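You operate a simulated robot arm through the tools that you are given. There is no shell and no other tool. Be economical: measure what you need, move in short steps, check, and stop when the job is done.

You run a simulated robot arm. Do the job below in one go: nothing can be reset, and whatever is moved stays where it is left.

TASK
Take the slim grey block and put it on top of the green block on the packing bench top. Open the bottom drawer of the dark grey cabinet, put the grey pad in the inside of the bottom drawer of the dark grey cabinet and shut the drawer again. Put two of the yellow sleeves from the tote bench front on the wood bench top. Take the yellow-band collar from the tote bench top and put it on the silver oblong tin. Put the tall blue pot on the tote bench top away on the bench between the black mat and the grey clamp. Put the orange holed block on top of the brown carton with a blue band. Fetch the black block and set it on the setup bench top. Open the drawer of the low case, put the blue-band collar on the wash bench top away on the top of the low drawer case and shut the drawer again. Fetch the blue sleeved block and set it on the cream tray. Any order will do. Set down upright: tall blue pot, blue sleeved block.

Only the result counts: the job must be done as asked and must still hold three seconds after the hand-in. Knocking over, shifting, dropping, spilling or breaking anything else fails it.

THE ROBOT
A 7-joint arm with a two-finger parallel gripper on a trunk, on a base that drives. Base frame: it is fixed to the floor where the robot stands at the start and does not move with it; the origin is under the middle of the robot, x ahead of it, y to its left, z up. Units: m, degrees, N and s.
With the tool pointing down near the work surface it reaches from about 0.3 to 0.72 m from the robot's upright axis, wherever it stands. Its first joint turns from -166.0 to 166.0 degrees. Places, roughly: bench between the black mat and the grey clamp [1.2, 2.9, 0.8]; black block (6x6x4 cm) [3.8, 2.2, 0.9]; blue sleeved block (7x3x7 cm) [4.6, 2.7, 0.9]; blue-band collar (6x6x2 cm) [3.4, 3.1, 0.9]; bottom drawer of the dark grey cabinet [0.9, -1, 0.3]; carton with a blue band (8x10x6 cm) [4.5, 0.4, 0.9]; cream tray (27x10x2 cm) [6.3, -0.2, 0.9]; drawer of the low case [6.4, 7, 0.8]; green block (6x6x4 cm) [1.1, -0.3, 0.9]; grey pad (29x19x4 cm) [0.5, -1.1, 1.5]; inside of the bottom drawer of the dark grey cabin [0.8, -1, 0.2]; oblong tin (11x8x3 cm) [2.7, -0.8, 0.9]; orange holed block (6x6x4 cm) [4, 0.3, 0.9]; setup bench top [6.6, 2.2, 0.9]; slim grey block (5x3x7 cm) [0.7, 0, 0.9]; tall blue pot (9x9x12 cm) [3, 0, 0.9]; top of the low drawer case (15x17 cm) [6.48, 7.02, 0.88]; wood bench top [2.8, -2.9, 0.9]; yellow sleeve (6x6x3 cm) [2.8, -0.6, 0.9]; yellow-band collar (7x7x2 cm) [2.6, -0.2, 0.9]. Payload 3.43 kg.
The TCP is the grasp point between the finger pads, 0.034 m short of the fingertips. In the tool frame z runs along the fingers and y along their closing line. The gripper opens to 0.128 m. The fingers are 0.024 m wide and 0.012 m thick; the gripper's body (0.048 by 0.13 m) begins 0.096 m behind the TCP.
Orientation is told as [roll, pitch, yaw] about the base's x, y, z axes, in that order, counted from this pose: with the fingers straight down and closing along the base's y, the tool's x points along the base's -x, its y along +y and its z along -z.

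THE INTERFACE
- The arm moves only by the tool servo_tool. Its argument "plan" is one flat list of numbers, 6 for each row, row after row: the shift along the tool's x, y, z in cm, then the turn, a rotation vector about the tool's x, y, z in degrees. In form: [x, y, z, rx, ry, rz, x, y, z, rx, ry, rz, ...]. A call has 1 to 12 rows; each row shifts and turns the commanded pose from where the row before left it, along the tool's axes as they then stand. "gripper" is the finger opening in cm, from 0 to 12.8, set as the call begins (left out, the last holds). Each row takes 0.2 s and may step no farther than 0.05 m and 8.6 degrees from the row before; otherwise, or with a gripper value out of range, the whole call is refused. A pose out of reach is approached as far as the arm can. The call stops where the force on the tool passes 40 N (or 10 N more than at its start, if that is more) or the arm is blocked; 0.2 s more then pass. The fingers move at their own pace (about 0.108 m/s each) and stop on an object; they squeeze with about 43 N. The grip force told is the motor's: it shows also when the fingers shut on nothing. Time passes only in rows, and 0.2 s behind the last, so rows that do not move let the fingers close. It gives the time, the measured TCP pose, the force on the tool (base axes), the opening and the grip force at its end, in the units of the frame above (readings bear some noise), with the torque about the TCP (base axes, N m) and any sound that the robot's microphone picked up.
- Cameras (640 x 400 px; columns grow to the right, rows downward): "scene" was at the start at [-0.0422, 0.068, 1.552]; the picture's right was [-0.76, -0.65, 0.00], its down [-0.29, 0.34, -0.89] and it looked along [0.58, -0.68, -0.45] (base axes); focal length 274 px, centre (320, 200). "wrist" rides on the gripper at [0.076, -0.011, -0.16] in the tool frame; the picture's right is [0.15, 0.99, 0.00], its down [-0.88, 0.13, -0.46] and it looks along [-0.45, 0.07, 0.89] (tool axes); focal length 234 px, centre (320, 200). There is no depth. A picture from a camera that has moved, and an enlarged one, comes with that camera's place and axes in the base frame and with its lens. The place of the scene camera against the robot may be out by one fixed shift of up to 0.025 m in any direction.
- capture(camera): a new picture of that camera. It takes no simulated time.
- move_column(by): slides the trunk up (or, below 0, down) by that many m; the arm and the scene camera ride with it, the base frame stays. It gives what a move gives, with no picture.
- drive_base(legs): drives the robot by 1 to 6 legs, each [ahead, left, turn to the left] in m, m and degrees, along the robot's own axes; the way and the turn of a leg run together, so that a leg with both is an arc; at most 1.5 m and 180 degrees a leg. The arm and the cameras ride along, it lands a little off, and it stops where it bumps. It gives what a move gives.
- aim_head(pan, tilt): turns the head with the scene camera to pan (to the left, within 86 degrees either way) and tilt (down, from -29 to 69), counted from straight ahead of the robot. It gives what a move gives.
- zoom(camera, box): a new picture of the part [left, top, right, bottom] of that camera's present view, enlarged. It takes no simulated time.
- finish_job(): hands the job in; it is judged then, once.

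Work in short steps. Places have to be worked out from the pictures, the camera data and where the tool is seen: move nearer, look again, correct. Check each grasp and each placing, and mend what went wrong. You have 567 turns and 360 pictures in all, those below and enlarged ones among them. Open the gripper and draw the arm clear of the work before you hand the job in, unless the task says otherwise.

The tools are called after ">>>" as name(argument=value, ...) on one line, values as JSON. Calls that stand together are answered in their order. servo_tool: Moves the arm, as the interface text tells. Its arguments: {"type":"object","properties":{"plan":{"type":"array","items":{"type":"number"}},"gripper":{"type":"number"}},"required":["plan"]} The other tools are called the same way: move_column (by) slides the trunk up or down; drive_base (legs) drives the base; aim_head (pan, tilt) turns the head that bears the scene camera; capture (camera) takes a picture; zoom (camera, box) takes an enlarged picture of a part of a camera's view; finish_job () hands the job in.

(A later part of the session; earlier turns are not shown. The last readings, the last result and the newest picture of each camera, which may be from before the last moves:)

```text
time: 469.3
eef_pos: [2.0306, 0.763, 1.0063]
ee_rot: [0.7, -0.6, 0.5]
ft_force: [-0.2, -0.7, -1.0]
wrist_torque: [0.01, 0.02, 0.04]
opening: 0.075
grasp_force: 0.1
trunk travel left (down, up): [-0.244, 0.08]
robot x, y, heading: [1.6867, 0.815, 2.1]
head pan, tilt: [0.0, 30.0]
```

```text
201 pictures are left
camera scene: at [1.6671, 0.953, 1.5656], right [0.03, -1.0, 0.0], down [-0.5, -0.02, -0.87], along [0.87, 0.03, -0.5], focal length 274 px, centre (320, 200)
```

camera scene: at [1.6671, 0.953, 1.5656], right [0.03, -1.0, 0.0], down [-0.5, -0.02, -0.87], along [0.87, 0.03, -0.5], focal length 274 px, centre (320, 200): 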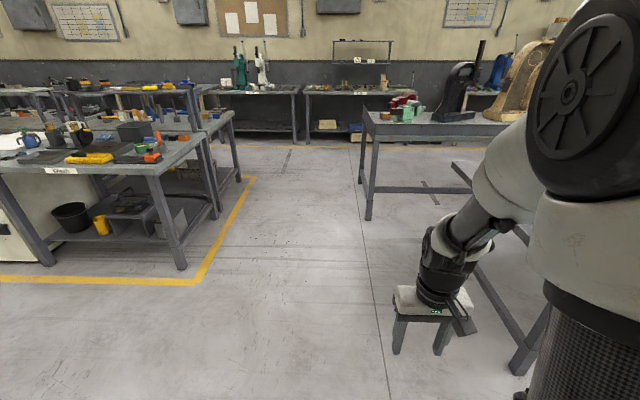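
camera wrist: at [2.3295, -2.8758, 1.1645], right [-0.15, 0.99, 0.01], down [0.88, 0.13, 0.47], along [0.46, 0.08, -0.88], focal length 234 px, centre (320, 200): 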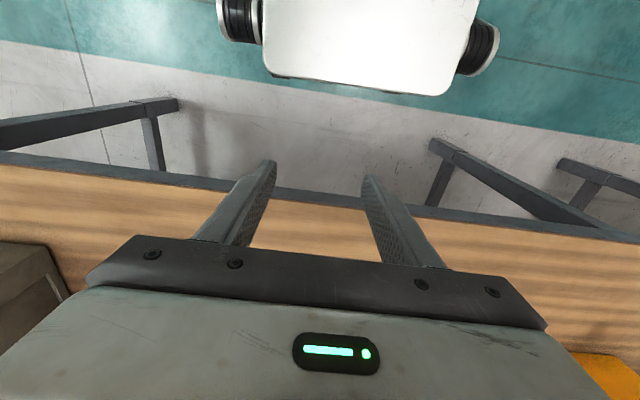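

>>> drive_base(legs=[[1.35, 0, -2], [0, 0, -90]])

>>> aim_head(pan=0, tilt=40)

>>> capture(camera="scene")

```text
time: 480.0
eef_pos: [2.9629, 0.4965, 1.0074]
ee_rot: [0.6, -0.6, -92.5]
ft_force: [0.4, -0.6, -0.7]
wrist_torque: [0.01, 0.0, -0.02]
opening: 0.0749
grasp_force: 0.1
trunk travel left (down, up): [-0.244, 0.08]
robot x, y, heading: [3.0339, 0.8414, -90.8]
head pan, tilt: [0.0, 30.0]
```

```text
time: 480.7
eef_pos: [2.9627, 0.4967, 1.0063]
ee_rot: [0.6, -0.5, -92.5]
ft_force: [-0.1, -0.1, -0.5]
wrist_torque: [-0.02, -0.02, 0.0]
opening: 0.0751
grasp_force: 0.0
trunk travel left (down, up): [-0.244, 0.08]
robot x, y, heading: [3.0372, 0.8413, -91.1]
head pan, tilt: [0.0, 40.0]
```

```text
200 pictures are left
camera scene: at [3.1625, 0.8395, 1.5503], right [-1.0, 0.02, 0.0], down [0.01, 0.64, -0.77], along [-0.01, -0.77, -0.64], focal length 274 px, centre (320, 200)
```

scene: 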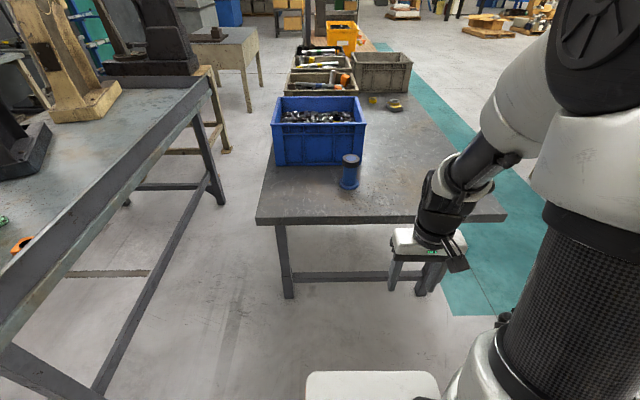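

>>> zoom(camera="scene", box=[300, 130, 400, 210])

>>> drive_base(legs=[[0.27, 0, 0.9]])

>>> aim_head(pan=5, tilt=50)

>>> capture(camera="scene")

>>> capture(camera="wrist")

```text
5.00 times, centred on (350, 170) of scene
camera zoom: at [3.1625, 0.8395, 1.5503], right [-1.0, 0.02, 0.0], down [0.01, 0.64, -0.77], along [-0.01, -0.77, -0.64], focal length 1370 px, centre (170, 350)
```

zoom: 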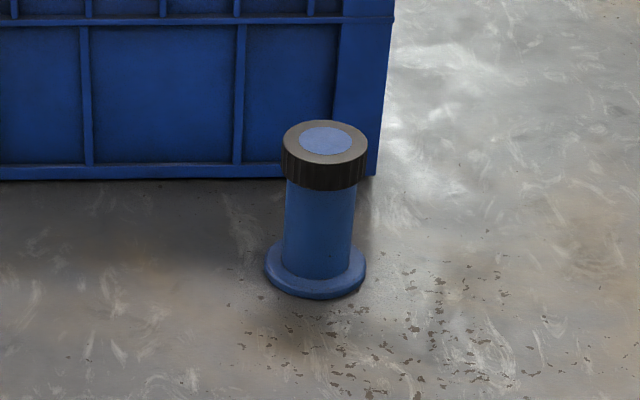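

```text
time: 482.6
eef_pos: [2.9708, 0.2255, 1.0068]
ee_rot: [0.5, -0.5, -91.1]
ft_force: [-0.1, -0.6, -0.4]
wrist_torque: [-0.01, -0.01, 0.0]
opening: 0.0748
grasp_force: 0.1
trunk travel left (down, up): [-0.244, 0.08]
robot x, y, heading: [3.03, 0.5664, -89.7]
head pan, tilt: [0.0, 40.0]
```

```text
time: 483.4
eef_pos: [2.969, 0.2255, 1.0063]
ee_rot: [0.6, -0.7, -91.1]
ft_force: [-0.2, 0.6, 0.1]
wrist_torque: [-0.01, 0.02, -0.04]
opening: 0.0749
grasp_force: 0.0
trunk travel left (down, up): [-0.244, 0.08]
robot x, y, heading: [3.0327, 0.5728, -89.6]
head pan, tilt: [5.0, 50.0]
```

```text
198 pictures are left
camera scene: at [3.1671, 0.5824, 1.5362], right [-1.0, -0.09, 0.0], down [-0.07, 0.76, -0.64], along [0.06, -0.64, -0.77], focal length 274 px, centre (320, 200)
```

scene: 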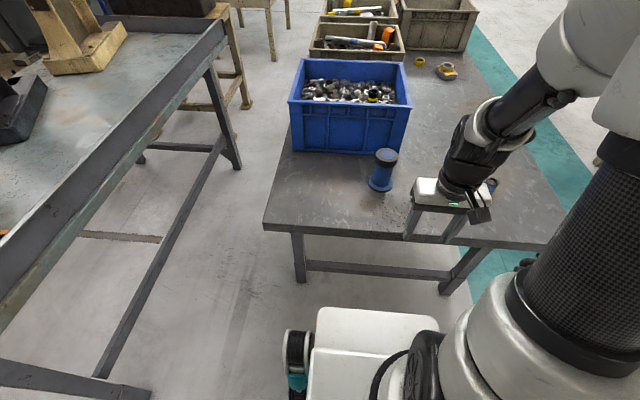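

```text
197 pictures are left
camera wrist: at [2.9573, 0.3022, 1.1645], right [0.99, 0.13, 0.01], down [0.11, -0.88, 0.47], along [0.07, -0.46, -0.88], focal length 234 px, centre (320, 200)
```

wrist: 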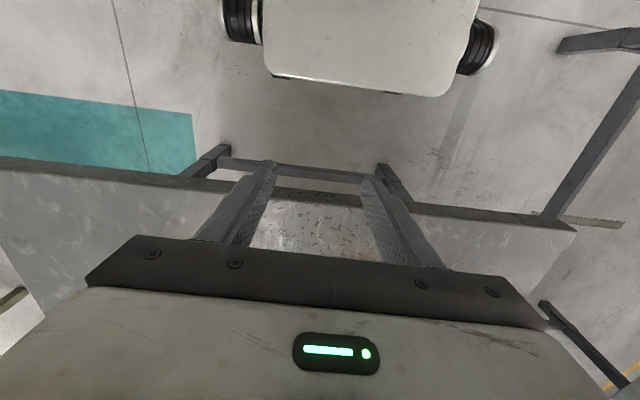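

Pot centre ~[3.043,-0.041], cap top 0.992. Raise and move above it.

>>> servo_tool(plan=[0, 0, -4, 0, 0, 0, 0, 0, -4, 0, 0, 0, -4.4, 1.3, 0, 0, 0, 0, -4.4, 1.3, 0, 0, 0, 0, -4.4, 1.3, 0, 0, 0, 0, -4.4, 1.3, 0, 0, 0, 0, -4.4, 1.3, 0, 0, 0, 0, -4.4, 1.3, 0, 0, 0, 0], gripper=10)

>>> capture(camera="wrist")

```text
time: 485.2
eef_pos: [3.0407, -0.0362, 1.0919]
ee_rot: [0.7, -0.5, -91.1]
ft_force: [-0.6, 0.1, -0.1]
wrist_torque: [0.02, -0.02, 0.0]
opening: 0.1002
grasp_force: 0.1
trunk travel left (down, up): [-0.244, 0.08]
robot x, y, heading: [3.0351, 0.5708, -89.8]
head pan, tilt: [5.0, 50.0]
```

```text
196 pictures are left
camera wrist: at [3.03, 0.0394, 1.2496], right [0.99, 0.13, 0.01], down [0.11, -0.88, 0.46], along [0.07, -0.46, -0.89], focal length 234 px, centre (320, 200)
```

wrist: 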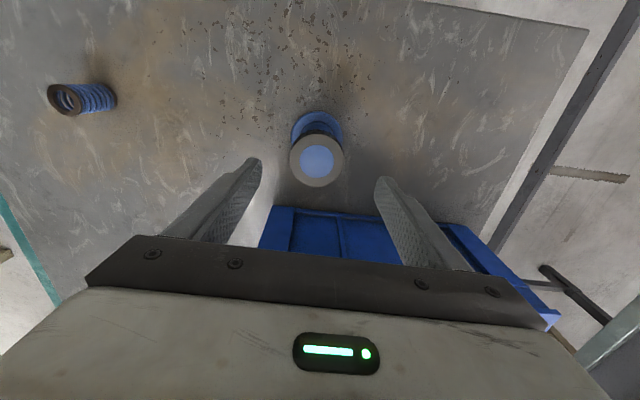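

>>> servo_tool(plan=[-0.7, 0, 4, 0, 0, 0, 0, 0, 4, 0, 0, 0, 0, 0, 4, 0, 0, 0])

>>> capture(camera="wrist")

```text
time: 486.0
eef_pos: [3.0454, -0.0462, 0.9721]
ee_rot: [0.6, -0.6, -91.0]
ft_force: [-0.3, -0.2, -0.2]
wrist_torque: [-0.02, -0.03, -0.03]
opening: 0.0999
grasp_force: 0.0
trunk travel left (down, up): [-0.244, 0.08]
robot x, y, heading: [3.0319, 0.5707, -89.6]
head pan, tilt: [5.0, 50.0]
```

```text
195 pictures are left
camera wrist: at [3.0342, 0.0301, 1.1299], right [0.99, 0.13, 0.01], down [0.11, -0.88, 0.47], along [0.07, -0.46, -0.88], focal length 234 px, centre (320, 200)
```

wrist: 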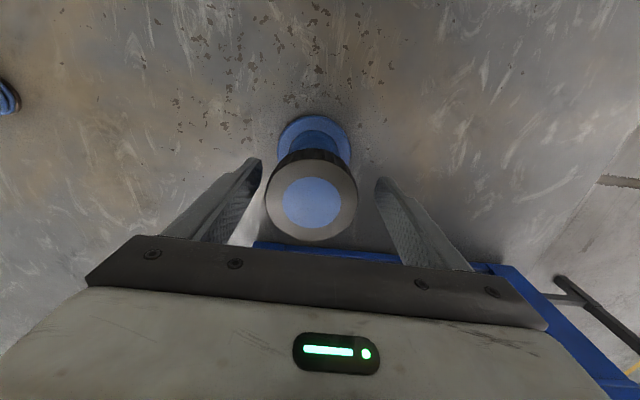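

>>> servo_tool(plan=[0, -0.4, 0, 0, 0, 0])

>>> servo_tool(plan=[0, 0, 0, 0, 0, 0, 0, 0, 0, 0, 0, 0, 0, 0, 0, 0, 0, 0], gripper=0)

>>> servo_tool(plan=[0, 0, -2, 0, 0, 0, 0, 0, -4, 0, 0, 0, 4, 0, -2, 0, 0, 0, 4.8, 0, 0, 0, 0, 0, 4.8, 0, 0, 0, 0, 0, 4.8, 0, 0, 0, 0, 0, 4.8, 0, 0, 0, 0, 0])

>>> capture(camera="wrist")

```text
time: 486.4
eef_pos: [3.04, -0.0458, 0.9709]
ee_rot: [0.6, -0.5, -91.1]
ft_force: [-0.4, 0.3, 0.6]
wrist_torque: [0.01, 0.02, 0.03]
opening: 0.1
grasp_force: 0.0
trunk travel left (down, up): [-0.244, 0.08]
robot x, y, heading: [3.0326, 0.5739, -89.5]
head pan, tilt: [5.0, 50.0]
```

```text
time: 487.2
eef_pos: [3.0394, -0.0458, 0.9708]
ee_rot: [0.5, -0.5, -91.1]
ft_force: [0.7, -0.1, -0.6]
wrist_torque: [-0.03, 0.08, -0.03]
opening: 0.0635
grasp_force: 43.0
trunk travel left (down, up): [-0.244, 0.08]
robot x, y, heading: [3.037, 0.5691, -89.7]
head pan, tilt: [5.0, 50.0]
```

```text
time: 488.8
eef_pos: [3.0423, 0.1878, 1.0522]
ee_rot: [0.6, -0.6, -91.0]
ft_force: [-0.2, 0.2, -4.3]
wrist_torque: [0.01, 0.02, 0.0]
opening: 0.0631
grasp_force: 43.5
trunk travel left (down, up): [-0.244, 0.08]
robot x, y, heading: [3.0292, 0.5681, -89.5]
head pan, tilt: [5.0, 50.0]
```

```text
194 pictures are left
camera wrist: at [3.0303, 0.2639, 1.2092], right [0.99, 0.13, 0.01], down [0.11, -0.88, 0.47], along [0.07, -0.46, -0.88], focal length 234 px, centre (320, 200)
```

wrist: 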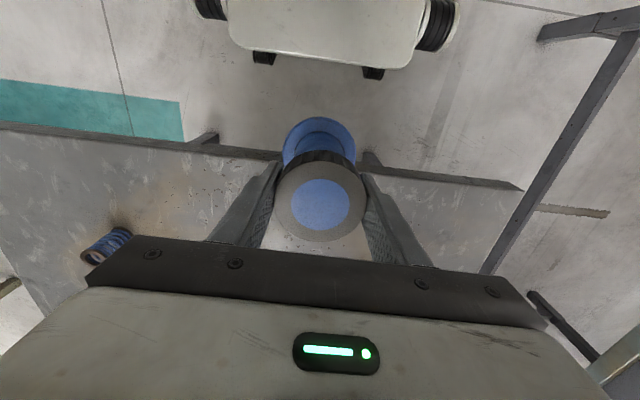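

Pot held upright. Back away, turn west and drive along the aisle toward the mat bench.

>>> drive_base(legs=[[-1.0, 0, 0], [0, 0, -90], [1.2, 0, 0]])

>>> aim_head(pan=0, tilt=30)

>>> capture(camera="scene")

```text
time: 503.5
eef_pos: [1.439, 1.5525, 1.0522]
ee_rot: [0.6, -0.6, 177.8]
ft_force: [0.6, -0.6, -3.8]
wrist_torque: [0.04, 0.01, 0.02]
opening: 0.0633
grasp_force: 43.3
trunk travel left (down, up): [-0.244, 0.08]
robot x, y, heading: [1.8232, 1.5573, 179.3]
head pan, tilt: [5.0, 50.0]
```

```text
time: 504.3
eef_pos: [1.438, 1.5535, 1.0504]
ee_rot: [0.7, -0.7, 177.8]
ft_force: [0.8, 0.2, -4.3]
wrist_torque: [-0.01, -0.01, 0.0]
opening: 0.0634
grasp_force: 42.7
trunk travel left (down, up): [-0.244, 0.08]
robot x, y, heading: [1.819, 1.5587, 179.2]
head pan, tilt: [0.0, 30.0]
```

```text
193 pictures are left
camera scene: at [1.8083, 1.414, 1.5656], right [0.01, 1.0, 0.0], down [0.5, -0.01, -0.87], along [-0.87, 0.01, -0.5], focal length 274 px, centre (320, 200)
```

scene: 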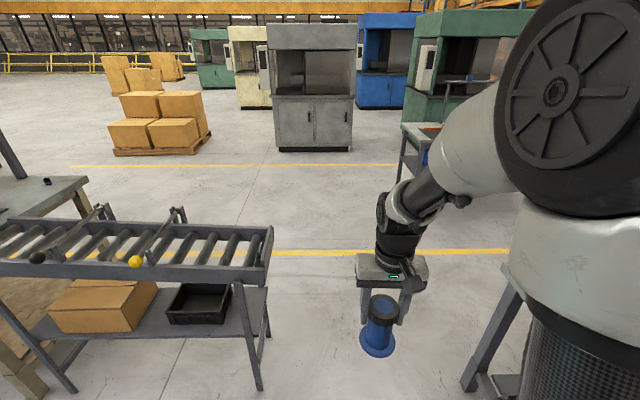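

Aisle spans y≈1.21–2.2. Shift to y≈1.72 and continue west.

>>> drive_base(legs=[[0, -0.17, 0.7], [1.5, 0, 0], [0.1, 0, 0]])

>>> aim_head(pan=-70, tilt=30)

>>> capture(camera="scene")

```text
time: 514.4
eef_pos: [-0.1743, 1.7611, 1.0514]
ee_rot: [0.5, -0.6, 176.7]
ft_force: [-0.1, 0.3, -4.9]
wrist_torque: [0.0, -0.01, 0.0]
opening: 0.0634
grasp_force: 42.9
trunk travel left (down, up): [-0.244, 0.08]
robot x, y, heading: [0.2116, 1.7576, 178.1]
head pan, tilt: [0.0, 30.0]
```

```text
time: 515.8
eef_pos: [-0.1733, 1.762, 1.0507]
ee_rot: [0.6, -0.7, 176.7]
ft_force: [-0.6, -0.1, -4.7]
wrist_torque: [0.02, -0.03, -0.01]
opening: 0.0635
grasp_force: 43.1
trunk travel left (down, up): [-0.244, 0.08]
robot x, y, heading: [0.2126, 1.757, 178.1]
head pan, tilt: [-70.0, 30.0]
```

```text
192 pictures are left
camera scene: at [0.2557, 1.6975, 1.5657], right [0.95, 0.31, 0.0], down [0.16, -0.48, -0.87], along [-0.27, 0.82, -0.5], focal length 274 px, centre (320, 200)
```

scene: 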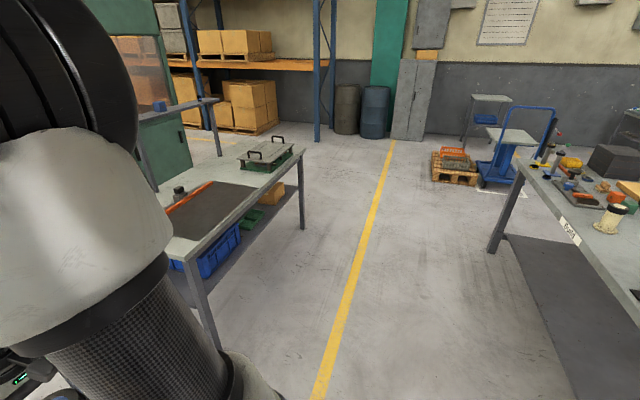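

Clear. Move right to y≈2.9 and turn to face the mat bench.

>>> drive_base(legs=[[0, -1.15, 0], [0, 0, 90], [0, 0, 91]])

>>> aim_head(pan=5, tilt=35)

>>> capture(camera="scene")

```text
time: 535.2
eef_pos: [0.6379, 2.9207, 1.052]
ee_rot: [0.5, -0.6, -4.5]
ft_force: [-0.2, -0.3, -4.2]
wrist_torque: [0.02, 0.01, 0.0]
opening: 0.0635
grasp_force: 42.7
trunk travel left (down, up): [-0.244, 0.08]
robot x, y, heading: [0.2535, 2.9321, -3.3]
head pan, tilt: [-70.0, 30.0]
```

```text
time: 536.7
eef_pos: [0.6378, 2.9194, 1.051]
ee_rot: [0.6, -0.6, -4.6]
ft_force: [0.6, -0.2, -3.9]
wrist_torque: [0.0, -0.02, 0.01]
opening: 0.0636
grasp_force: 43.0
trunk travel left (down, up): [-0.244, 0.08]
robot x, y, heading: [0.2541, 2.9329, -3.0]
head pan, tilt: [5.0, 35.0]
```

```text
191 pictures are left
camera scene: at [0.2487, 3.0786, 1.5579], right [0.03, -1.0, 0.0], down [-0.57, -0.02, -0.82], along [0.82, 0.03, -0.57], focal length 274 px, centre (320, 200)
```

scene: 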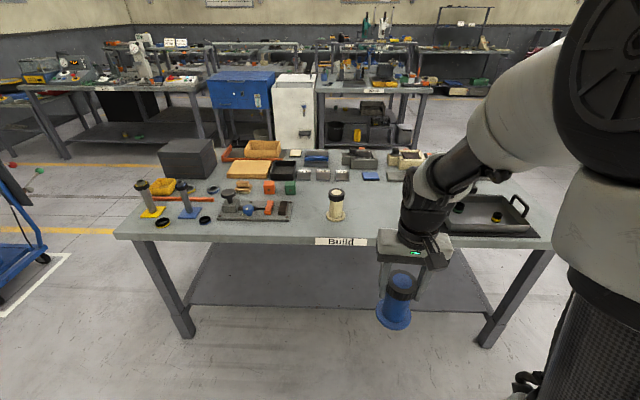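

>>> zoom(camera="scene", box=[110, 130, 330, 250])

>>> zoom(camera="scene", box=[310, 130, 560, 250])

```text
2.91 times, centred on (220, 190) of scene
camera zoom: at [0.2487, 3.0786, 1.5579], right [0.03, -1.0, 0.0], down [-0.57, -0.02, -0.82], along [0.82, 0.03, -0.57], focal length 797 px, centre (611, 229)
```

zoom: 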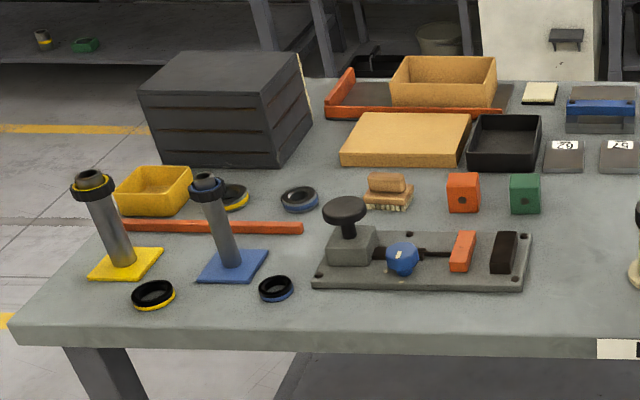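

```text
2.56 times, centred on (435, 190) of scene
camera zoom: at [0.2487, 3.0786, 1.5579], right [0.03, -1.0, 0.0], down [-0.57, -0.02, -0.82], along [0.82, 0.03, -0.57], focal length 701 px, centre (26, 226)
```

zoom: 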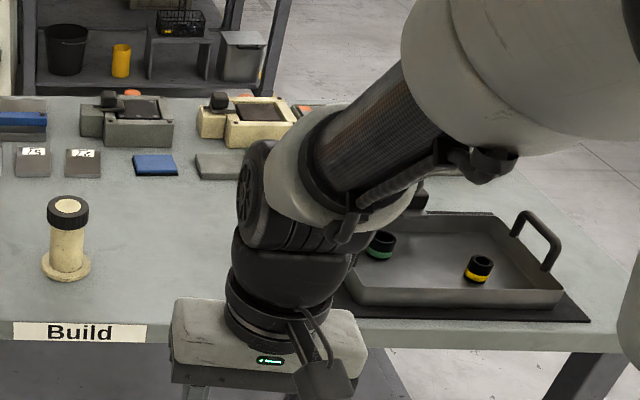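

Between the clamp plate (right end y≈3.23) and the mat/tray (left edge y≈2.68), with a cream pot at [1.09,3.06]; target ~[1.19,2.88]. Drive in 0.3 m.

>>> drive_base(legs=[[0.3, 0, 3]])

>>> capture(camera="wrist")

>>> aim_head(pan=0, tilt=45)

>>> capture(camera="scene")

```text
time: 538.7
eef_pos: [0.9342, 2.9292, 1.0514]
ee_rot: [0.6, -0.5, -1.8]
ft_force: [-0.6, -0.1, -4.2]
wrist_torque: [0.03, 0.06, -0.01]
opening: 0.0636
grasp_force: 42.7
trunk travel left (down, up): [-0.244, 0.08]
robot x, y, heading: [0.5467, 2.9252, -0.3]
head pan, tilt: [5.0, 35.0]
```

```text
188 pictures are left
camera wrist: at [0.8562, 2.9176, 1.2092], right [-0.11, 0.99, 0.01], down [0.88, 0.1, 0.47], along [0.46, 0.06, -0.88], focal length 234 px, centre (320, 200)
```

wrist: 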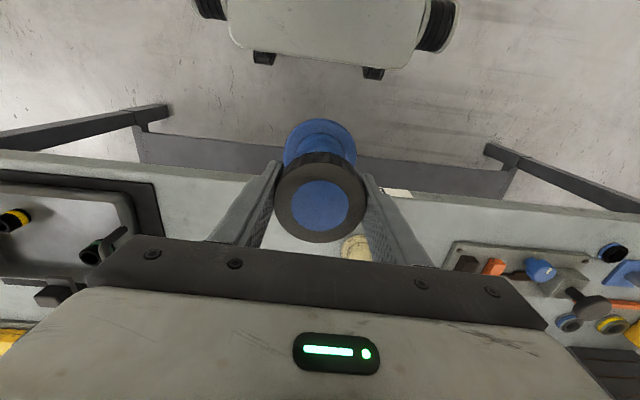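

```text
time: 539.4
eef_pos: [0.9345, 2.9292, 1.0509]
ee_rot: [0.7, -0.5, -1.8]
ft_force: [-0.9, -0.7, -3.9]
wrist_torque: [0.0, 0.0, 0.0]
opening: 0.0637
grasp_force: 42.6
trunk travel left (down, up): [-0.244, 0.08]
robot x, y, heading: [0.5491, 2.9233, -0.2]
head pan, tilt: [0.0, 45.0]
```

```text
187 pictures are left
camera scene: at [0.5311, 3.062, 1.5431], right [-0.01, -1.0, 0.0], down [-0.71, 0.01, -0.71], along [0.71, -0.01, -0.71], focal length 274 px, centre (320, 200)
```

scene: 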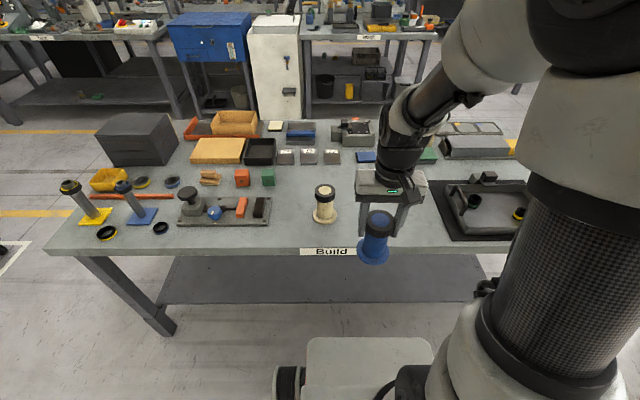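

Target between cream pot and mat: [1.19,2.84]. Carry the pot there.

>>> servo_tool(plan=[-4.3, -1.35, 0, 0, 0, 0, -4.3, -1.35, 0, 0, 0, 0, -4.3, -1.35, 0, 0, 0, 0, -4.3, -1.35, 0, 0, 0, 0, -4.3, -1.35, 0, 0, 0, 0, -4.3, -1.35, 0, 0, 0, 0])

>>> servo_tool(plan=[0, 0, 3, 0, 0, 0, 0, 0, 2, 0, 0, 0, 0, 0, 1, 0, 0, 0])

>>> capture(camera="wrist")

>>> capture(camera="scene")

```text
time: 540.8
eef_pos: [1.1884, 2.8407, 1.0528]
ee_rot: [0.5, -0.4, -1.9]
ft_force: [-0.4, 0.7, -4.3]
wrist_torque: [-0.01, -0.01, 0.03]
opening: 0.0637
grasp_force: 42.8
trunk travel left (down, up): [-0.244, 0.08]
robot x, y, heading: [0.5507, 2.9248, -0.6]
head pan, tilt: [0.0, 45.0]
```

```text
time: 541.6
eef_pos: [1.1889, 2.8412, 0.9953]
ee_rot: [0.6, -0.5, -1.9]
ft_force: [0.1, -1.0, -3.8]
wrist_torque: [0.0, 0.05, -0.01]
opening: 0.0637
grasp_force: 43.0
trunk travel left (down, up): [-0.244, 0.08]
robot x, y, heading: [0.5511, 2.9258, -0.5]
head pan, tilt: [0.0, 45.0]
```

```text
186 pictures are left
camera wrist: at [1.1113, 2.8294, 1.1532], right [-0.11, 0.99, 0.01], down [0.88, 0.1, 0.47], along [0.46, 0.06, -0.89], focal length 234 px, centre (320, 200)
```

wrist: 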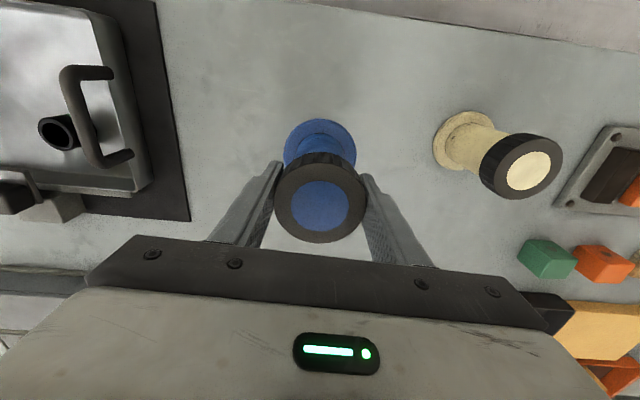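

```text
185 pictures are left
camera scene: at [0.5313, 3.0619, 1.543], right [-0.01, -1.0, 0.0], down [-0.71, 0.01, -0.71], along [0.71, -0.01, -0.71], focal length 274 px, centre (320, 200)
```

scene: 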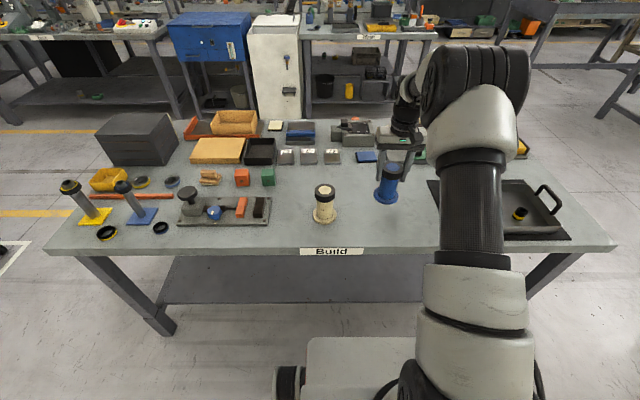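

Well positioned. Lower gently to contact.

>>> servo_tool(plan=[0, 0, 1, 0, 0, 0, 0, 0, 0.6, 0, 0, 0, 0, 0, 0.4, 0, 0, 0])

>>> servo_tool(plan=[0, 0, 0.4, 0, 0, 0, 0, 0, 0.4, 0, 0, 0])

```text
time: 542.4
eef_pos: [1.1904, 2.8411, 0.9735]
ee_rot: [0.5, -0.5, -1.7]
ft_force: [0.3, -0.1, -4.2]
wrist_torque: [0.01, 0.01, 0.01]
opening: 0.063
grasp_force: 42.8
trunk travel left (down, up): [-0.244, 0.08]
robot x, y, heading: [0.5509, 2.925, -0.5]
head pan, tilt: [0.0, 45.0]
```

```text
time: 543.0
eef_pos: [1.1908, 2.8403, 0.9649]
ee_rot: [0.6, -0.6, -1.8]
ft_force: [0.7, 0.3, -4.3]
wrist_torque: [0.02, 0.03, 0.01]
opening: 0.0637
grasp_force: 43.2
trunk travel left (down, up): [-0.244, 0.08]
robot x, y, heading: [0.5491, 2.9249, -0.1]
head pan, tilt: [0.0, 45.0]
```

>>> servo_tool(plan=[0, 0, 0.6, 0, 0, 0, 0, 0, 0.5, 0, 0, 0, 0, 0, 0.4, 0, 0, 0])

>>> servo_tool(plan=[0, 0, 0.4, 0, 0, 0, 0, 0, 0.4, 0, 0, 0])

```text
time: 543.8
eef_pos: [1.19, 2.8418, 0.9495]
ee_rot: [0.7, -0.5, -1.8]
ft_force: [-0.1, 0.0, -4.4]
wrist_torque: [-0.03, -0.01, 0.02]
opening: 0.0634
grasp_force: 43.0
trunk travel left (down, up): [-0.244, 0.08]
robot x, y, heading: [0.5478, 2.9223, -0.5]
head pan, tilt: [0.0, 45.0]
```

```text
time: 544.4
eef_pos: [1.1901, 2.8433, 0.9428]
ee_rot: [0.5, -0.6, -1.8]
ft_force: [-0.7, 0.5, -4.5]
wrist_torque: [-0.01, -0.01, 0.0]
opening: 0.0633
grasp_force: 43.0
trunk travel left (down, up): [-0.244, 0.08]
robot x, y, heading: [0.5521, 2.9241, -0.6]
head pan, tilt: [0.0, 45.0]
```

>>> servo_tool(plan=[0, 0, 0.4, 0, 0, 0, 0, 0, 0.4, 0, 0, 0])

>>> servo_tool(plan=[0, 0, 0.4, 0, 0, 0, 0, 0, 0.4, 0, 0, 0])

```text
time: 545.0
eef_pos: [1.1909, 2.8409, 0.9336]
ee_rot: [0.6, -0.5, -1.9]
ft_force: [0.7, 0.1, -4.8]
wrist_torque: [-0.01, -0.05, 0.03]
opening: 0.0635
grasp_force: 43.2
trunk travel left (down, up): [-0.244, 0.08]
robot x, y, heading: [0.5495, 2.9244, -0.4]
head pan, tilt: [0.0, 45.0]
```

```text
time: 545.6
eef_pos: [1.1906, 2.8418, 0.9259]
ee_rot: [0.7, -0.7, -1.8]
ft_force: [0.1, 0.6, -4.5]
wrist_torque: [-0.04, 0.02, 0.01]
opening: 0.0634
grasp_force: 42.3
trunk travel left (down, up): [-0.244, 0.08]
robot x, y, heading: [0.5489, 2.9254, -0.3]
head pan, tilt: [0.0, 45.0]
```

>>> servo_tool(plan=[0, 0, 0.4, 0, 0, 0, 0, 0, 0.4, 0, 0, 0])

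>>> zoom(camera="scene", box=[300, 140, 440, 240])

```text
time: 546.2
eef_pos: [1.1913, 2.8414, 0.9217]
ee_rot: [0.6, -1.0, -1.7]
ft_force: [-5.0, 1.6, 22.0]
wrist_torque: [-0.73, 0.84, -0.13]
opening: 0.0635
grasp_force: 43.3
trunk travel left (down, up): [-0.244, 0.08]
robot x, y, heading: [0.5519, 2.9231, -0.6]
head pan, tilt: [0.0, 45.0]
```

```text
4.00 times, centred on (370, 190) of scene
camera zoom: at [0.5286, 3.0625, 1.5435], right [-0.01, -1.0, 0.0], down [-0.71, 0.01, -0.71], along [0.71, -0.01, -0.71], focal length 1096 px, centre (120, 240)
```

zoom: 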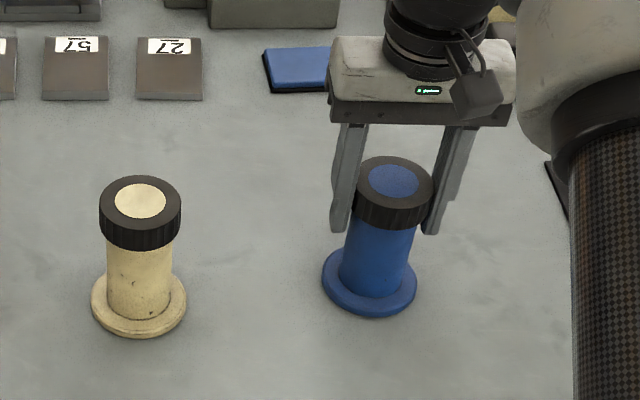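

Contact (22 N) at TCP 0.922 (table ~0.823). Ease, release and rise.

>>> servo_tool(plan=[0, 0, -0.3, 0, 0, 0])

>>> servo_tool(plan=[0, 0, 0, 0, 0, 0, 0, 0, 0, 0, 0, 0], gripper=10)

>>> servo_tool(plan=[0, 0, -3, 0, 0, 0, 0, 0, -4, 0, 0, 0, 0, 0, -4, 0, 0, 0, 0, 0, -3, 0, 0, 0, 4.8, 0, 0, 0, 0, 0, 4.8, 0, 0, 0, 0, 0, 4.8, 0, 0, 0, 0, 0, 4.8, 0, 0, 0, 0, 0, 4.8, 0, 0, 0, 0, 0])

>>> capture(camera="scene")

```text
time: 546.6
eef_pos: [1.1908, 2.8426, 0.921]
ee_rot: [0.6, -0.7, -1.7]
ft_force: [-0.4, -0.2, 13.9]
wrist_torque: [-0.65, 0.18, -0.01]
opening: 0.0636
grasp_force: 43.0
trunk travel left (down, up): [-0.244, 0.08]
robot x, y, heading: [0.5443, 2.9258, -0.3]
head pan, tilt: [0.0, 45.0]
```

```text
time: 547.2
eef_pos: [1.1901, 2.8412, 0.9209]
ee_rot: [0.6, -0.5, -1.8]
ft_force: [0.3, 0.4, 0.1]
wrist_torque: [-0.02, 0.01, -0.01]
opening: 0.1
grasp_force: 0.0
trunk travel left (down, up): [-0.244, 0.08]
robot x, y, heading: [0.5524, 2.9243, -0.2]
head pan, tilt: [0.0, 45.0]
```

```text
time: 549.2
eef_pos: [0.9474, 2.8524, 1.0564]
ee_rot: [0.5, -0.7, -1.8]
ft_force: [-1.0, -0.2, -0.1]
wrist_torque: [0.0, 0.01, 0.01]
opening: 0.1
grasp_force: 0.1
trunk travel left (down, up): [-0.244, 0.08]
robot x, y, heading: [0.5495, 2.9234, -0.4]
head pan, tilt: [0.0, 45.0]
```

```text
183 pictures are left
camera scene: at [0.5307, 3.062, 1.543], right [-0.01, -1.0, 0.0], down [-0.71, 0.01, -0.71], along [0.71, -0.01, -0.71], focal length 274 px, centre (320, 200)
```

scene: 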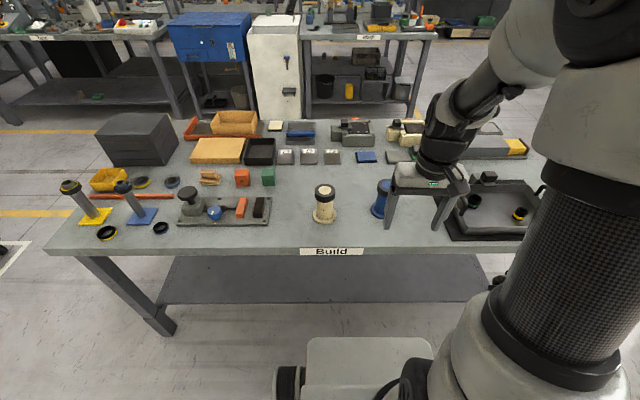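

Pot stands upright in place. Now back out and drive east along the aisle toward the machine/wash benches.

>>> drive_base(legs=[[-0.32, 0, 0.4], [0, -1.2, 0]])

>>> drive_base(legs=[[1.45, 0, 0]])

```text
time: 562.6
eef_pos: [0.6387, 1.6788, 1.0567]
ee_rot: [0.6, -0.6, -0.3]
ft_force: [-0.1, 0.3, 0.0]
wrist_torque: [-0.03, -0.02, -0.01]
opening: 0.1002
grasp_force: 0.0
trunk travel left (down, up): [-0.244, 0.08]
robot x, y, heading: [0.2414, 1.7396, 0.9]
head pan, tilt: [0.0, 45.0]
```

```text
time: 569.8
eef_pos: [2.0752, 1.7009, 1.0572]
ee_rot: [0.6, -0.6, -0.7]
ft_force: [-0.5, -0.6, -0.1]
wrist_torque: [-0.03, -0.01, 0.0]
opening: 0.0997
grasp_force: 0.0
trunk travel left (down, up): [-0.244, 0.08]
robot x, y, heading: [1.6742, 1.7653, 0.7]
head pan, tilt: [0.0, 45.0]
```

>>> drive_base(legs=[[1.4, -0.4, -0.7]])

>>> aim_head(pan=40, tilt=30)

>>> capture(camera="scene")

>>> aim_head(pan=-20, tilt=25)

>>> capture(camera="scene")

```text
time: 576.9
eef_pos: [3.461, 1.3024, 1.0569]
ee_rot: [0.6, -0.5, -1.7]
ft_force: [-0.4, 0.2, 0.2]
wrist_torque: [-0.04, -0.02, -0.02]
opening: 0.1
grasp_force: 0.1
trunk travel left (down, up): [-0.244, 0.08]
robot x, y, heading: [3.0603, 1.3732, -0.4]
head pan, tilt: [0.0, 45.0]
```

```text
time: 578.0
eef_pos: [3.4623, 1.3022, 1.0576]
ee_rot: [0.5, -0.7, -1.7]
ft_force: [1.1, 0.9, 0.7]
wrist_torque: [0.0, -0.03, 0.0]
opening: 0.1001
grasp_force: 0.0
trunk travel left (down, up): [-0.244, 0.08]
robot x, y, heading: [3.0614, 1.3744, -0.2]
head pan, tilt: [40.0, 30.0]
```

```text
182 pictures are left
camera scene: at [3.0316, 1.5705, 1.5656], right [0.64, -0.77, 0.0], down [-0.39, -0.32, -0.87], along [0.67, 0.55, -0.5], focal length 274 px, centre (320, 200)
```

scene: 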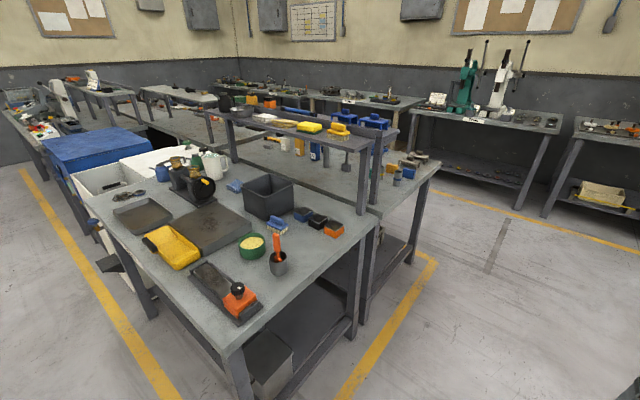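

```text
time: 579.3
eef_pos: [3.461, 1.3028, 1.0578]
ee_rot: [0.6, -0.6, -1.7]
ft_force: [0.4, 0.0, 0.9]
wrist_torque: [0.04, -0.01, 0.0]
opening: 0.1001
grasp_force: 0.0
trunk travel left (down, up): [-0.244, 0.08]
robot x, y, heading: [3.0617, 1.3739, -0.4]
head pan, tilt: [-20.0, 25.0]
```

```text
181 pictures are left
camera scene: at [3.0484, 1.4809, 1.5736], right [-0.35, -0.94, 0.0], down [-0.4, 0.15, -0.91], along [0.85, -0.31, -0.42], focal length 274 px, centre (320, 200)
```

scene: 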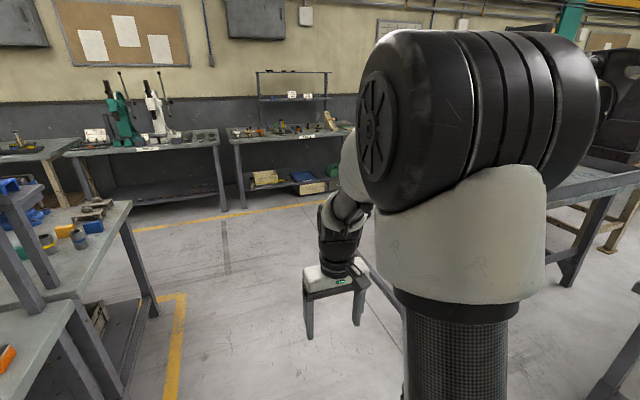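

>>> aim_head(pan=45, tilt=30)

>>> zoom(camera="scene", box=[120, 130, 400, 330])

>>> zoom(camera="scene", box=[330, 90, 530, 220])

```text
time: 580.6
eef_pos: [3.4604, 1.3024, 1.0575]
ee_rot: [0.6, -0.6, -1.7]
ft_force: [0.0, 0.7, 0.2]
wrist_torque: [0.01, -0.03, -0.01]
opening: 0.1002
grasp_force: 0.0
trunk travel left (down, up): [-0.244, 0.08]
robot x, y, heading: [3.0644, 1.3741, -0.7]
head pan, tilt: [45.0, 30.0]
```

```text
2.00 times, centred on (260, 230) of scene
camera zoom: at [3.0263, 1.5764, 1.5657], right [0.7, -0.71, 0.0], down [-0.36, -0.35, -0.87], along [0.62, 0.61, -0.5], focal length 548 px, centre (440, 140)
```

zoom: 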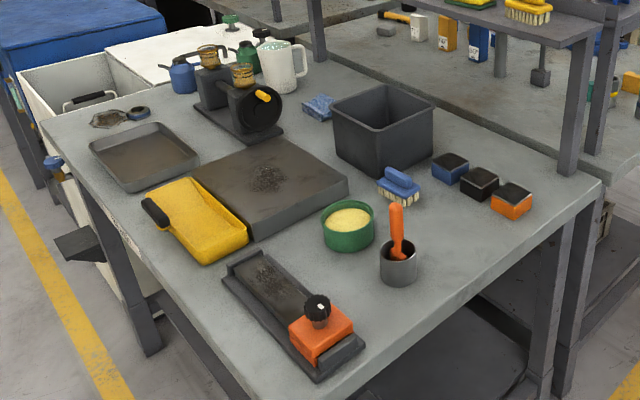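

```text
3.08 times, centred on (430, 155) of scene
camera zoom: at [3.0263, 1.5764, 1.5657], right [0.7, -0.71, 0.0], down [-0.36, -0.35, -0.87], along [0.62, 0.61, -0.5], focal length 843 px, centre (-18, 338)
```

zoom: 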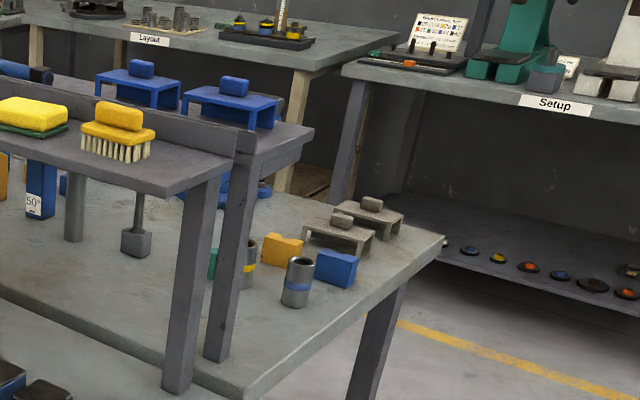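

Black block is ~[3.75,2.18]; collar ~[3.4,3.07]. Drive to stand facing the wash bench near the black block.

>>> drive_base(legs=[[0.66, 0.12, 0.5], [0, 0, 90]])

>>> aim_head(pan=0, tilt=45)

>>> capture(camera="scene")

```text
time: 588.2
eef_pos: [3.7803, 1.8878, 1.0569]
ee_rot: [0.7, -0.6, 88.5]
ft_force: [0.1, 0.6, 0.0]
wrist_torque: [-0.03, 0.0, 0.01]
opening: 0.1
grasp_force: 0.1
trunk travel left (down, up): [-0.244, 0.08]
robot x, y, heading: [3.7124, 1.4894, 89.6]
head pan, tilt: [45.0, 30.0]
```

```text
time: 589.3
eef_pos: [3.7795, 1.8871, 1.0563]
ee_rot: [0.7, -0.7, 88.4]
ft_force: [-0.2, 0.2, -1.1]
wrist_torque: [0.0, 0.0, 0.02]
opening: 0.1
grasp_force: 0.1
trunk travel left (down, up): [-0.244, 0.08]
robot x, y, heading: [3.7092, 1.493, 89.7]
head pan, tilt: [0.0, 45.0]
```

```text
178 pictures are left
camera scene: at [3.5571, 1.4786, 1.5431], right [1.0, 0.0, 0.0], down [0.0, -0.71, -0.71], along [0.0, 0.71, -0.71], focal length 274 px, centre (320, 200)
```

scene: 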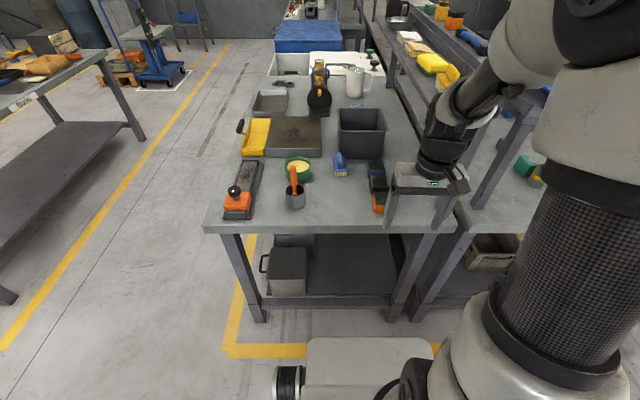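

>>> zoom(camera="scene", box=[330, 130, 450, 230])

>>> capture(camera="wrist")

```text
4.00 times, centred on (390, 180) of scene
camera zoom: at [3.5571, 1.4786, 1.5431], right [1.0, 0.0, 0.0], down [0.0, -0.71, -0.71], along [0.0, 0.71, -0.71], focal length 1096 px, centre (40, 280)
```

zoom: 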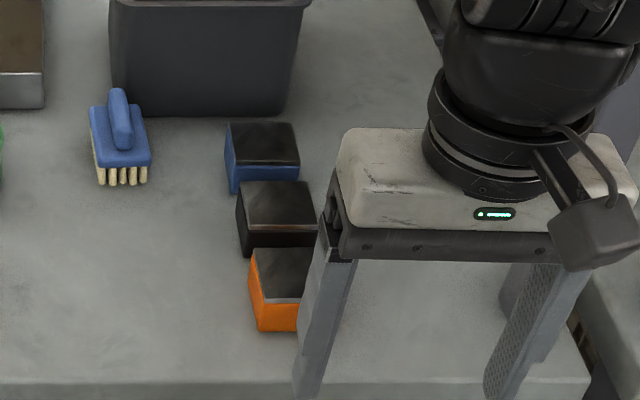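

```text
176 pictures are left
camera wrist: at [3.7903, 1.8085, 1.2151], right [-0.99, -0.12, 0.01], down [-0.1, 0.88, 0.47], along [-0.06, 0.46, -0.88], focal length 234 px, centre (320, 200)
```

wrist: 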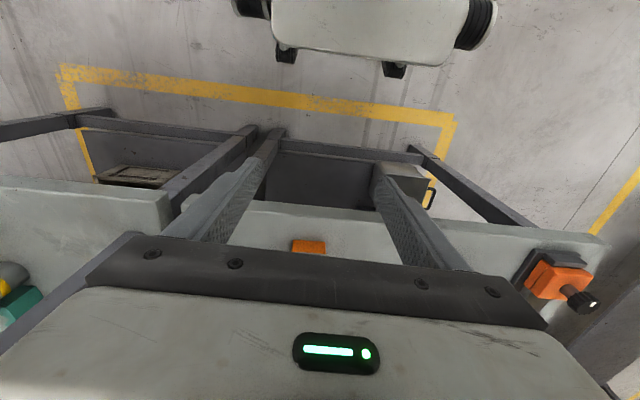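

Three blocks in a row; black one ~[3.746,2.176]. Move above it.

>>> servo_tool(plan=[-4.8, 0.7, 0, 0, 0, 0, -4.8, 0.7, 0, 0, 0, 0, -4.8, 0.7, 0, 0, 0, 0, -4.8, 0.7, 0, 0, 0, 0, -4.8, 0.7, 0, 0, 0, 0, -4.8, 0.7, 0, 0, 0, 0])

>>> capture(camera="wrist")

```text
time: 590.7
eef_pos: [3.7461, 2.1747, 1.0588]
ee_rot: [0.6, -0.4, 88.5]
ft_force: [1.0, 0.5, 0.1]
wrist_torque: [0.02, -0.02, -0.01]
opening: 0.1003
grasp_force: 0.0
trunk travel left (down, up): [-0.244, 0.08]
robot x, y, heading: [3.7127, 1.4911, 90.1]
head pan, tilt: [0.0, 45.0]
```

```text
175 pictures are left
camera wrist: at [3.7565, 2.0968, 1.2167], right [-0.99, -0.12, 0.01], down [-0.1, 0.88, 0.46], along [-0.06, 0.46, -0.89], focal length 234 px, centre (320, 200)
```

wrist: 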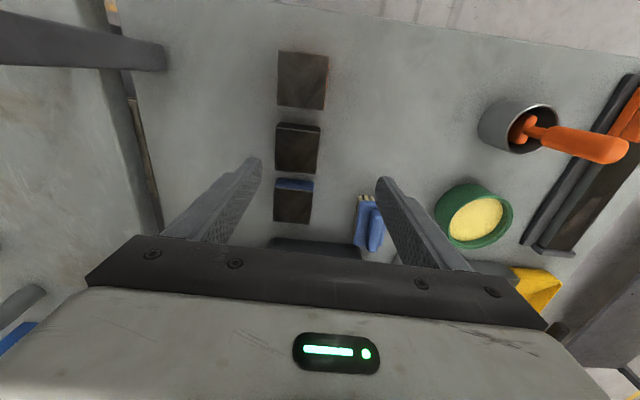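

Wrist view puts it at [3.774,2.184]. Correct and descend partway.

>>> servo_tool(plan=[-0.9, -2.8, 2, 0, 0, 0, 0, 0, 3, 0, 0, 0, 0, 0, 2, 0, 0, 0])

>>> capture(camera="wrist")

```text
time: 591.5
eef_pos: [3.7747, 2.1846, 0.988]
ee_rot: [0.6, -0.7, 88.4]
ft_force: [0.2, 0.8, -0.3]
wrist_torque: [-0.01, -0.01, 0.0]
opening: 0.1001
grasp_force: 0.1
trunk travel left (down, up): [-0.244, 0.08]
robot x, y, heading: [3.7086, 1.4903, 89.7]
head pan, tilt: [0.0, 45.0]
```

```text
174 pictures are left
camera wrist: at [3.7842, 2.1054, 1.1468], right [-0.99, -0.12, 0.01], down [-0.1, 0.88, 0.47], along [-0.06, 0.46, -0.88], focal length 234 px, centre (320, 200)
```

wrist: 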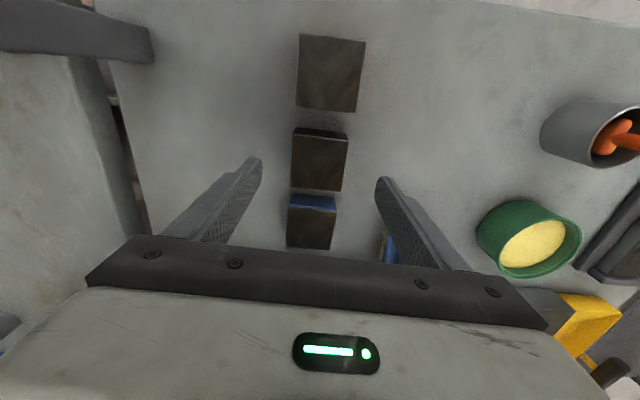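

Aligned with the black (middle) block. Descend, grip.

>>> servo_tool(plan=[0, 0, 3.5, 0, 0, 0, 0, 0, 3.3, 0, 0, 0])

>>> servo_tool(plan=[0, 0, 0, 0, 0, 0, 0, 0, 0, 0, 0, 0, 0, 0, 0, 0, 0, 0], gripper=0)

>>> servo_tool(plan=[0, 0, -3, 0, 0, 0, 0, 0, -4, 0, 0, 0, 0, 0, -4, 0, 0, 0])

>>> capture(camera="wrist")

```text
time: 592.1
eef_pos: [3.7734, 2.1863, 0.9209]
ee_rot: [0.6, -0.6, 88.4]
ft_force: [-0.6, 0.7, -0.3]
wrist_torque: [0.0, -0.05, -0.01]
opening: 0.0998
grasp_force: 0.0
trunk travel left (down, up): [-0.244, 0.08]
robot x, y, heading: [3.7091, 1.4918, 89.6]
head pan, tilt: [0.0, 45.0]
```

```text
time: 592.9
eef_pos: [3.7751, 2.1875, 0.9228]
ee_rot: [0.5, -0.6, 88.5]
ft_force: [1.5, 0.6, 1.0]
wrist_torque: [0.1, -0.21, 0.05]
opening: 0.0597
grasp_force: 42.7
trunk travel left (down, up): [-0.244, 0.08]
robot x, y, heading: [3.7091, 1.4895, 89.8]
head pan, tilt: [0.0, 45.0]
```

```text
time: 593.7
eef_pos: [3.7758, 2.1867, 1.0342]
ee_rot: [0.6, -0.6, 88.4]
ft_force: [0.6, -0.2, -5.5]
wrist_torque: [0.0, 0.03, -0.01]
opening: 0.0597
grasp_force: 42.5
trunk travel left (down, up): [-0.244, 0.08]
robot x, y, heading: [3.7054, 1.4887, 89.9]
head pan, tilt: [0.0, 45.0]
```

```text
173 pictures are left
camera wrist: at [3.7852, 2.1083, 1.1927], right [-0.99, -0.12, 0.01], down [-0.1, 0.88, 0.46], along [-0.06, 0.46, -0.89], focal length 234 px, centre (320, 200)
```

wrist: 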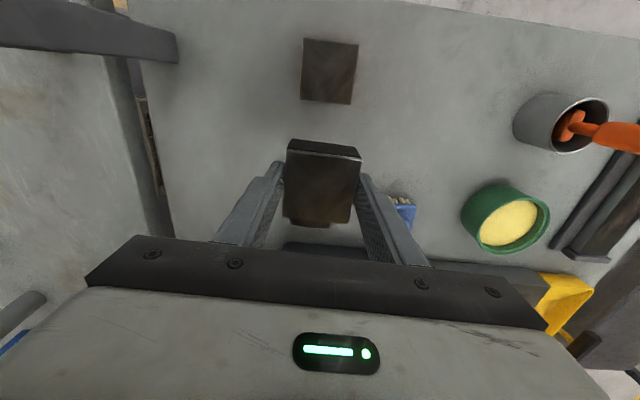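

Black block held. Retract, turn east and drive toward the setup bench.

>>> servo_tool(plan=[4.8, -1, 0, 0, 0, 0, 4.8, -1, 0, 0, 0, 0, 4.8, -1, 0, 0, 0, 0, 4.8, -1, 0, 0, 0, 0, 4.8, -1, 0, 0, 0, 0, 4.8, 0, 0, 0, 0, 0])

>>> drive_base(legs=[[-0.1, 0, 0], [0, 0, -90]])

>>> aim_head(pan=0, tilt=25)

>>> capture(camera="scene")

```text
time: 595.1
eef_pos: [3.8152, 1.8949, 1.0274]
ee_rot: [0.5, -0.6, 88.4]
ft_force: [0.3, 0.8, -6.0]
wrist_torque: [-0.06, -0.01, 0.0]
opening: 0.0596
grasp_force: 42.5
trunk travel left (down, up): [-0.244, 0.08]
robot x, y, heading: [3.7083, 1.4873, 89.8]
head pan, tilt: [0.0, 45.0]
```

```text
time: 600.1
eef_pos: [4.1166, 1.298, 1.0265]
ee_rot: [0.7, -0.6, 0.2]
ft_force: [0.5, -0.3, -5.9]
wrist_torque: [0.0, 0.02, -0.03]
opening: 0.0593
grasp_force: 42.8
trunk travel left (down, up): [-0.244, 0.08]
robot x, y, heading: [3.7093, 1.3905, 1.4]
head pan, tilt: [0.0, 45.0]
```

```text
time: 601.0
eef_pos: [4.1168, 1.2982, 1.0266]
ee_rot: [0.6, -0.4, 0.2]
ft_force: [0.2, 0.3, -4.9]
wrist_torque: [0.0, 0.03, -0.02]
opening: 0.0596
grasp_force: 42.9
trunk travel left (down, up): [-0.244, 0.08]
robot x, y, heading: [3.7054, 1.3883, 1.3]
head pan, tilt: [0.0, 25.0]
```

```text
172 pictures are left
camera scene: at [3.6955, 1.5283, 1.5736], right [0.03, -1.0, 0.0], down [-0.42, -0.01, -0.91], along [0.91, 0.03, -0.42], focal length 274 px, centre (320, 200)
```

scene: 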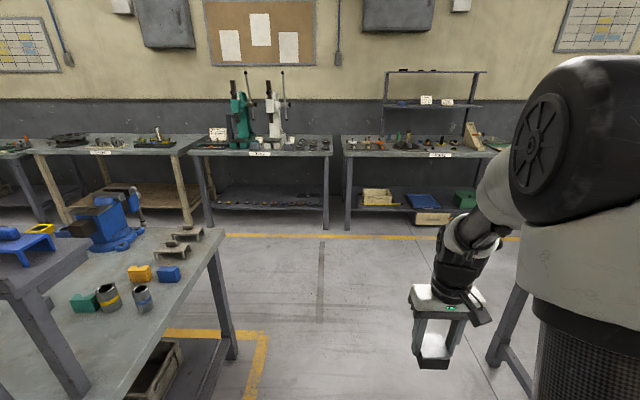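

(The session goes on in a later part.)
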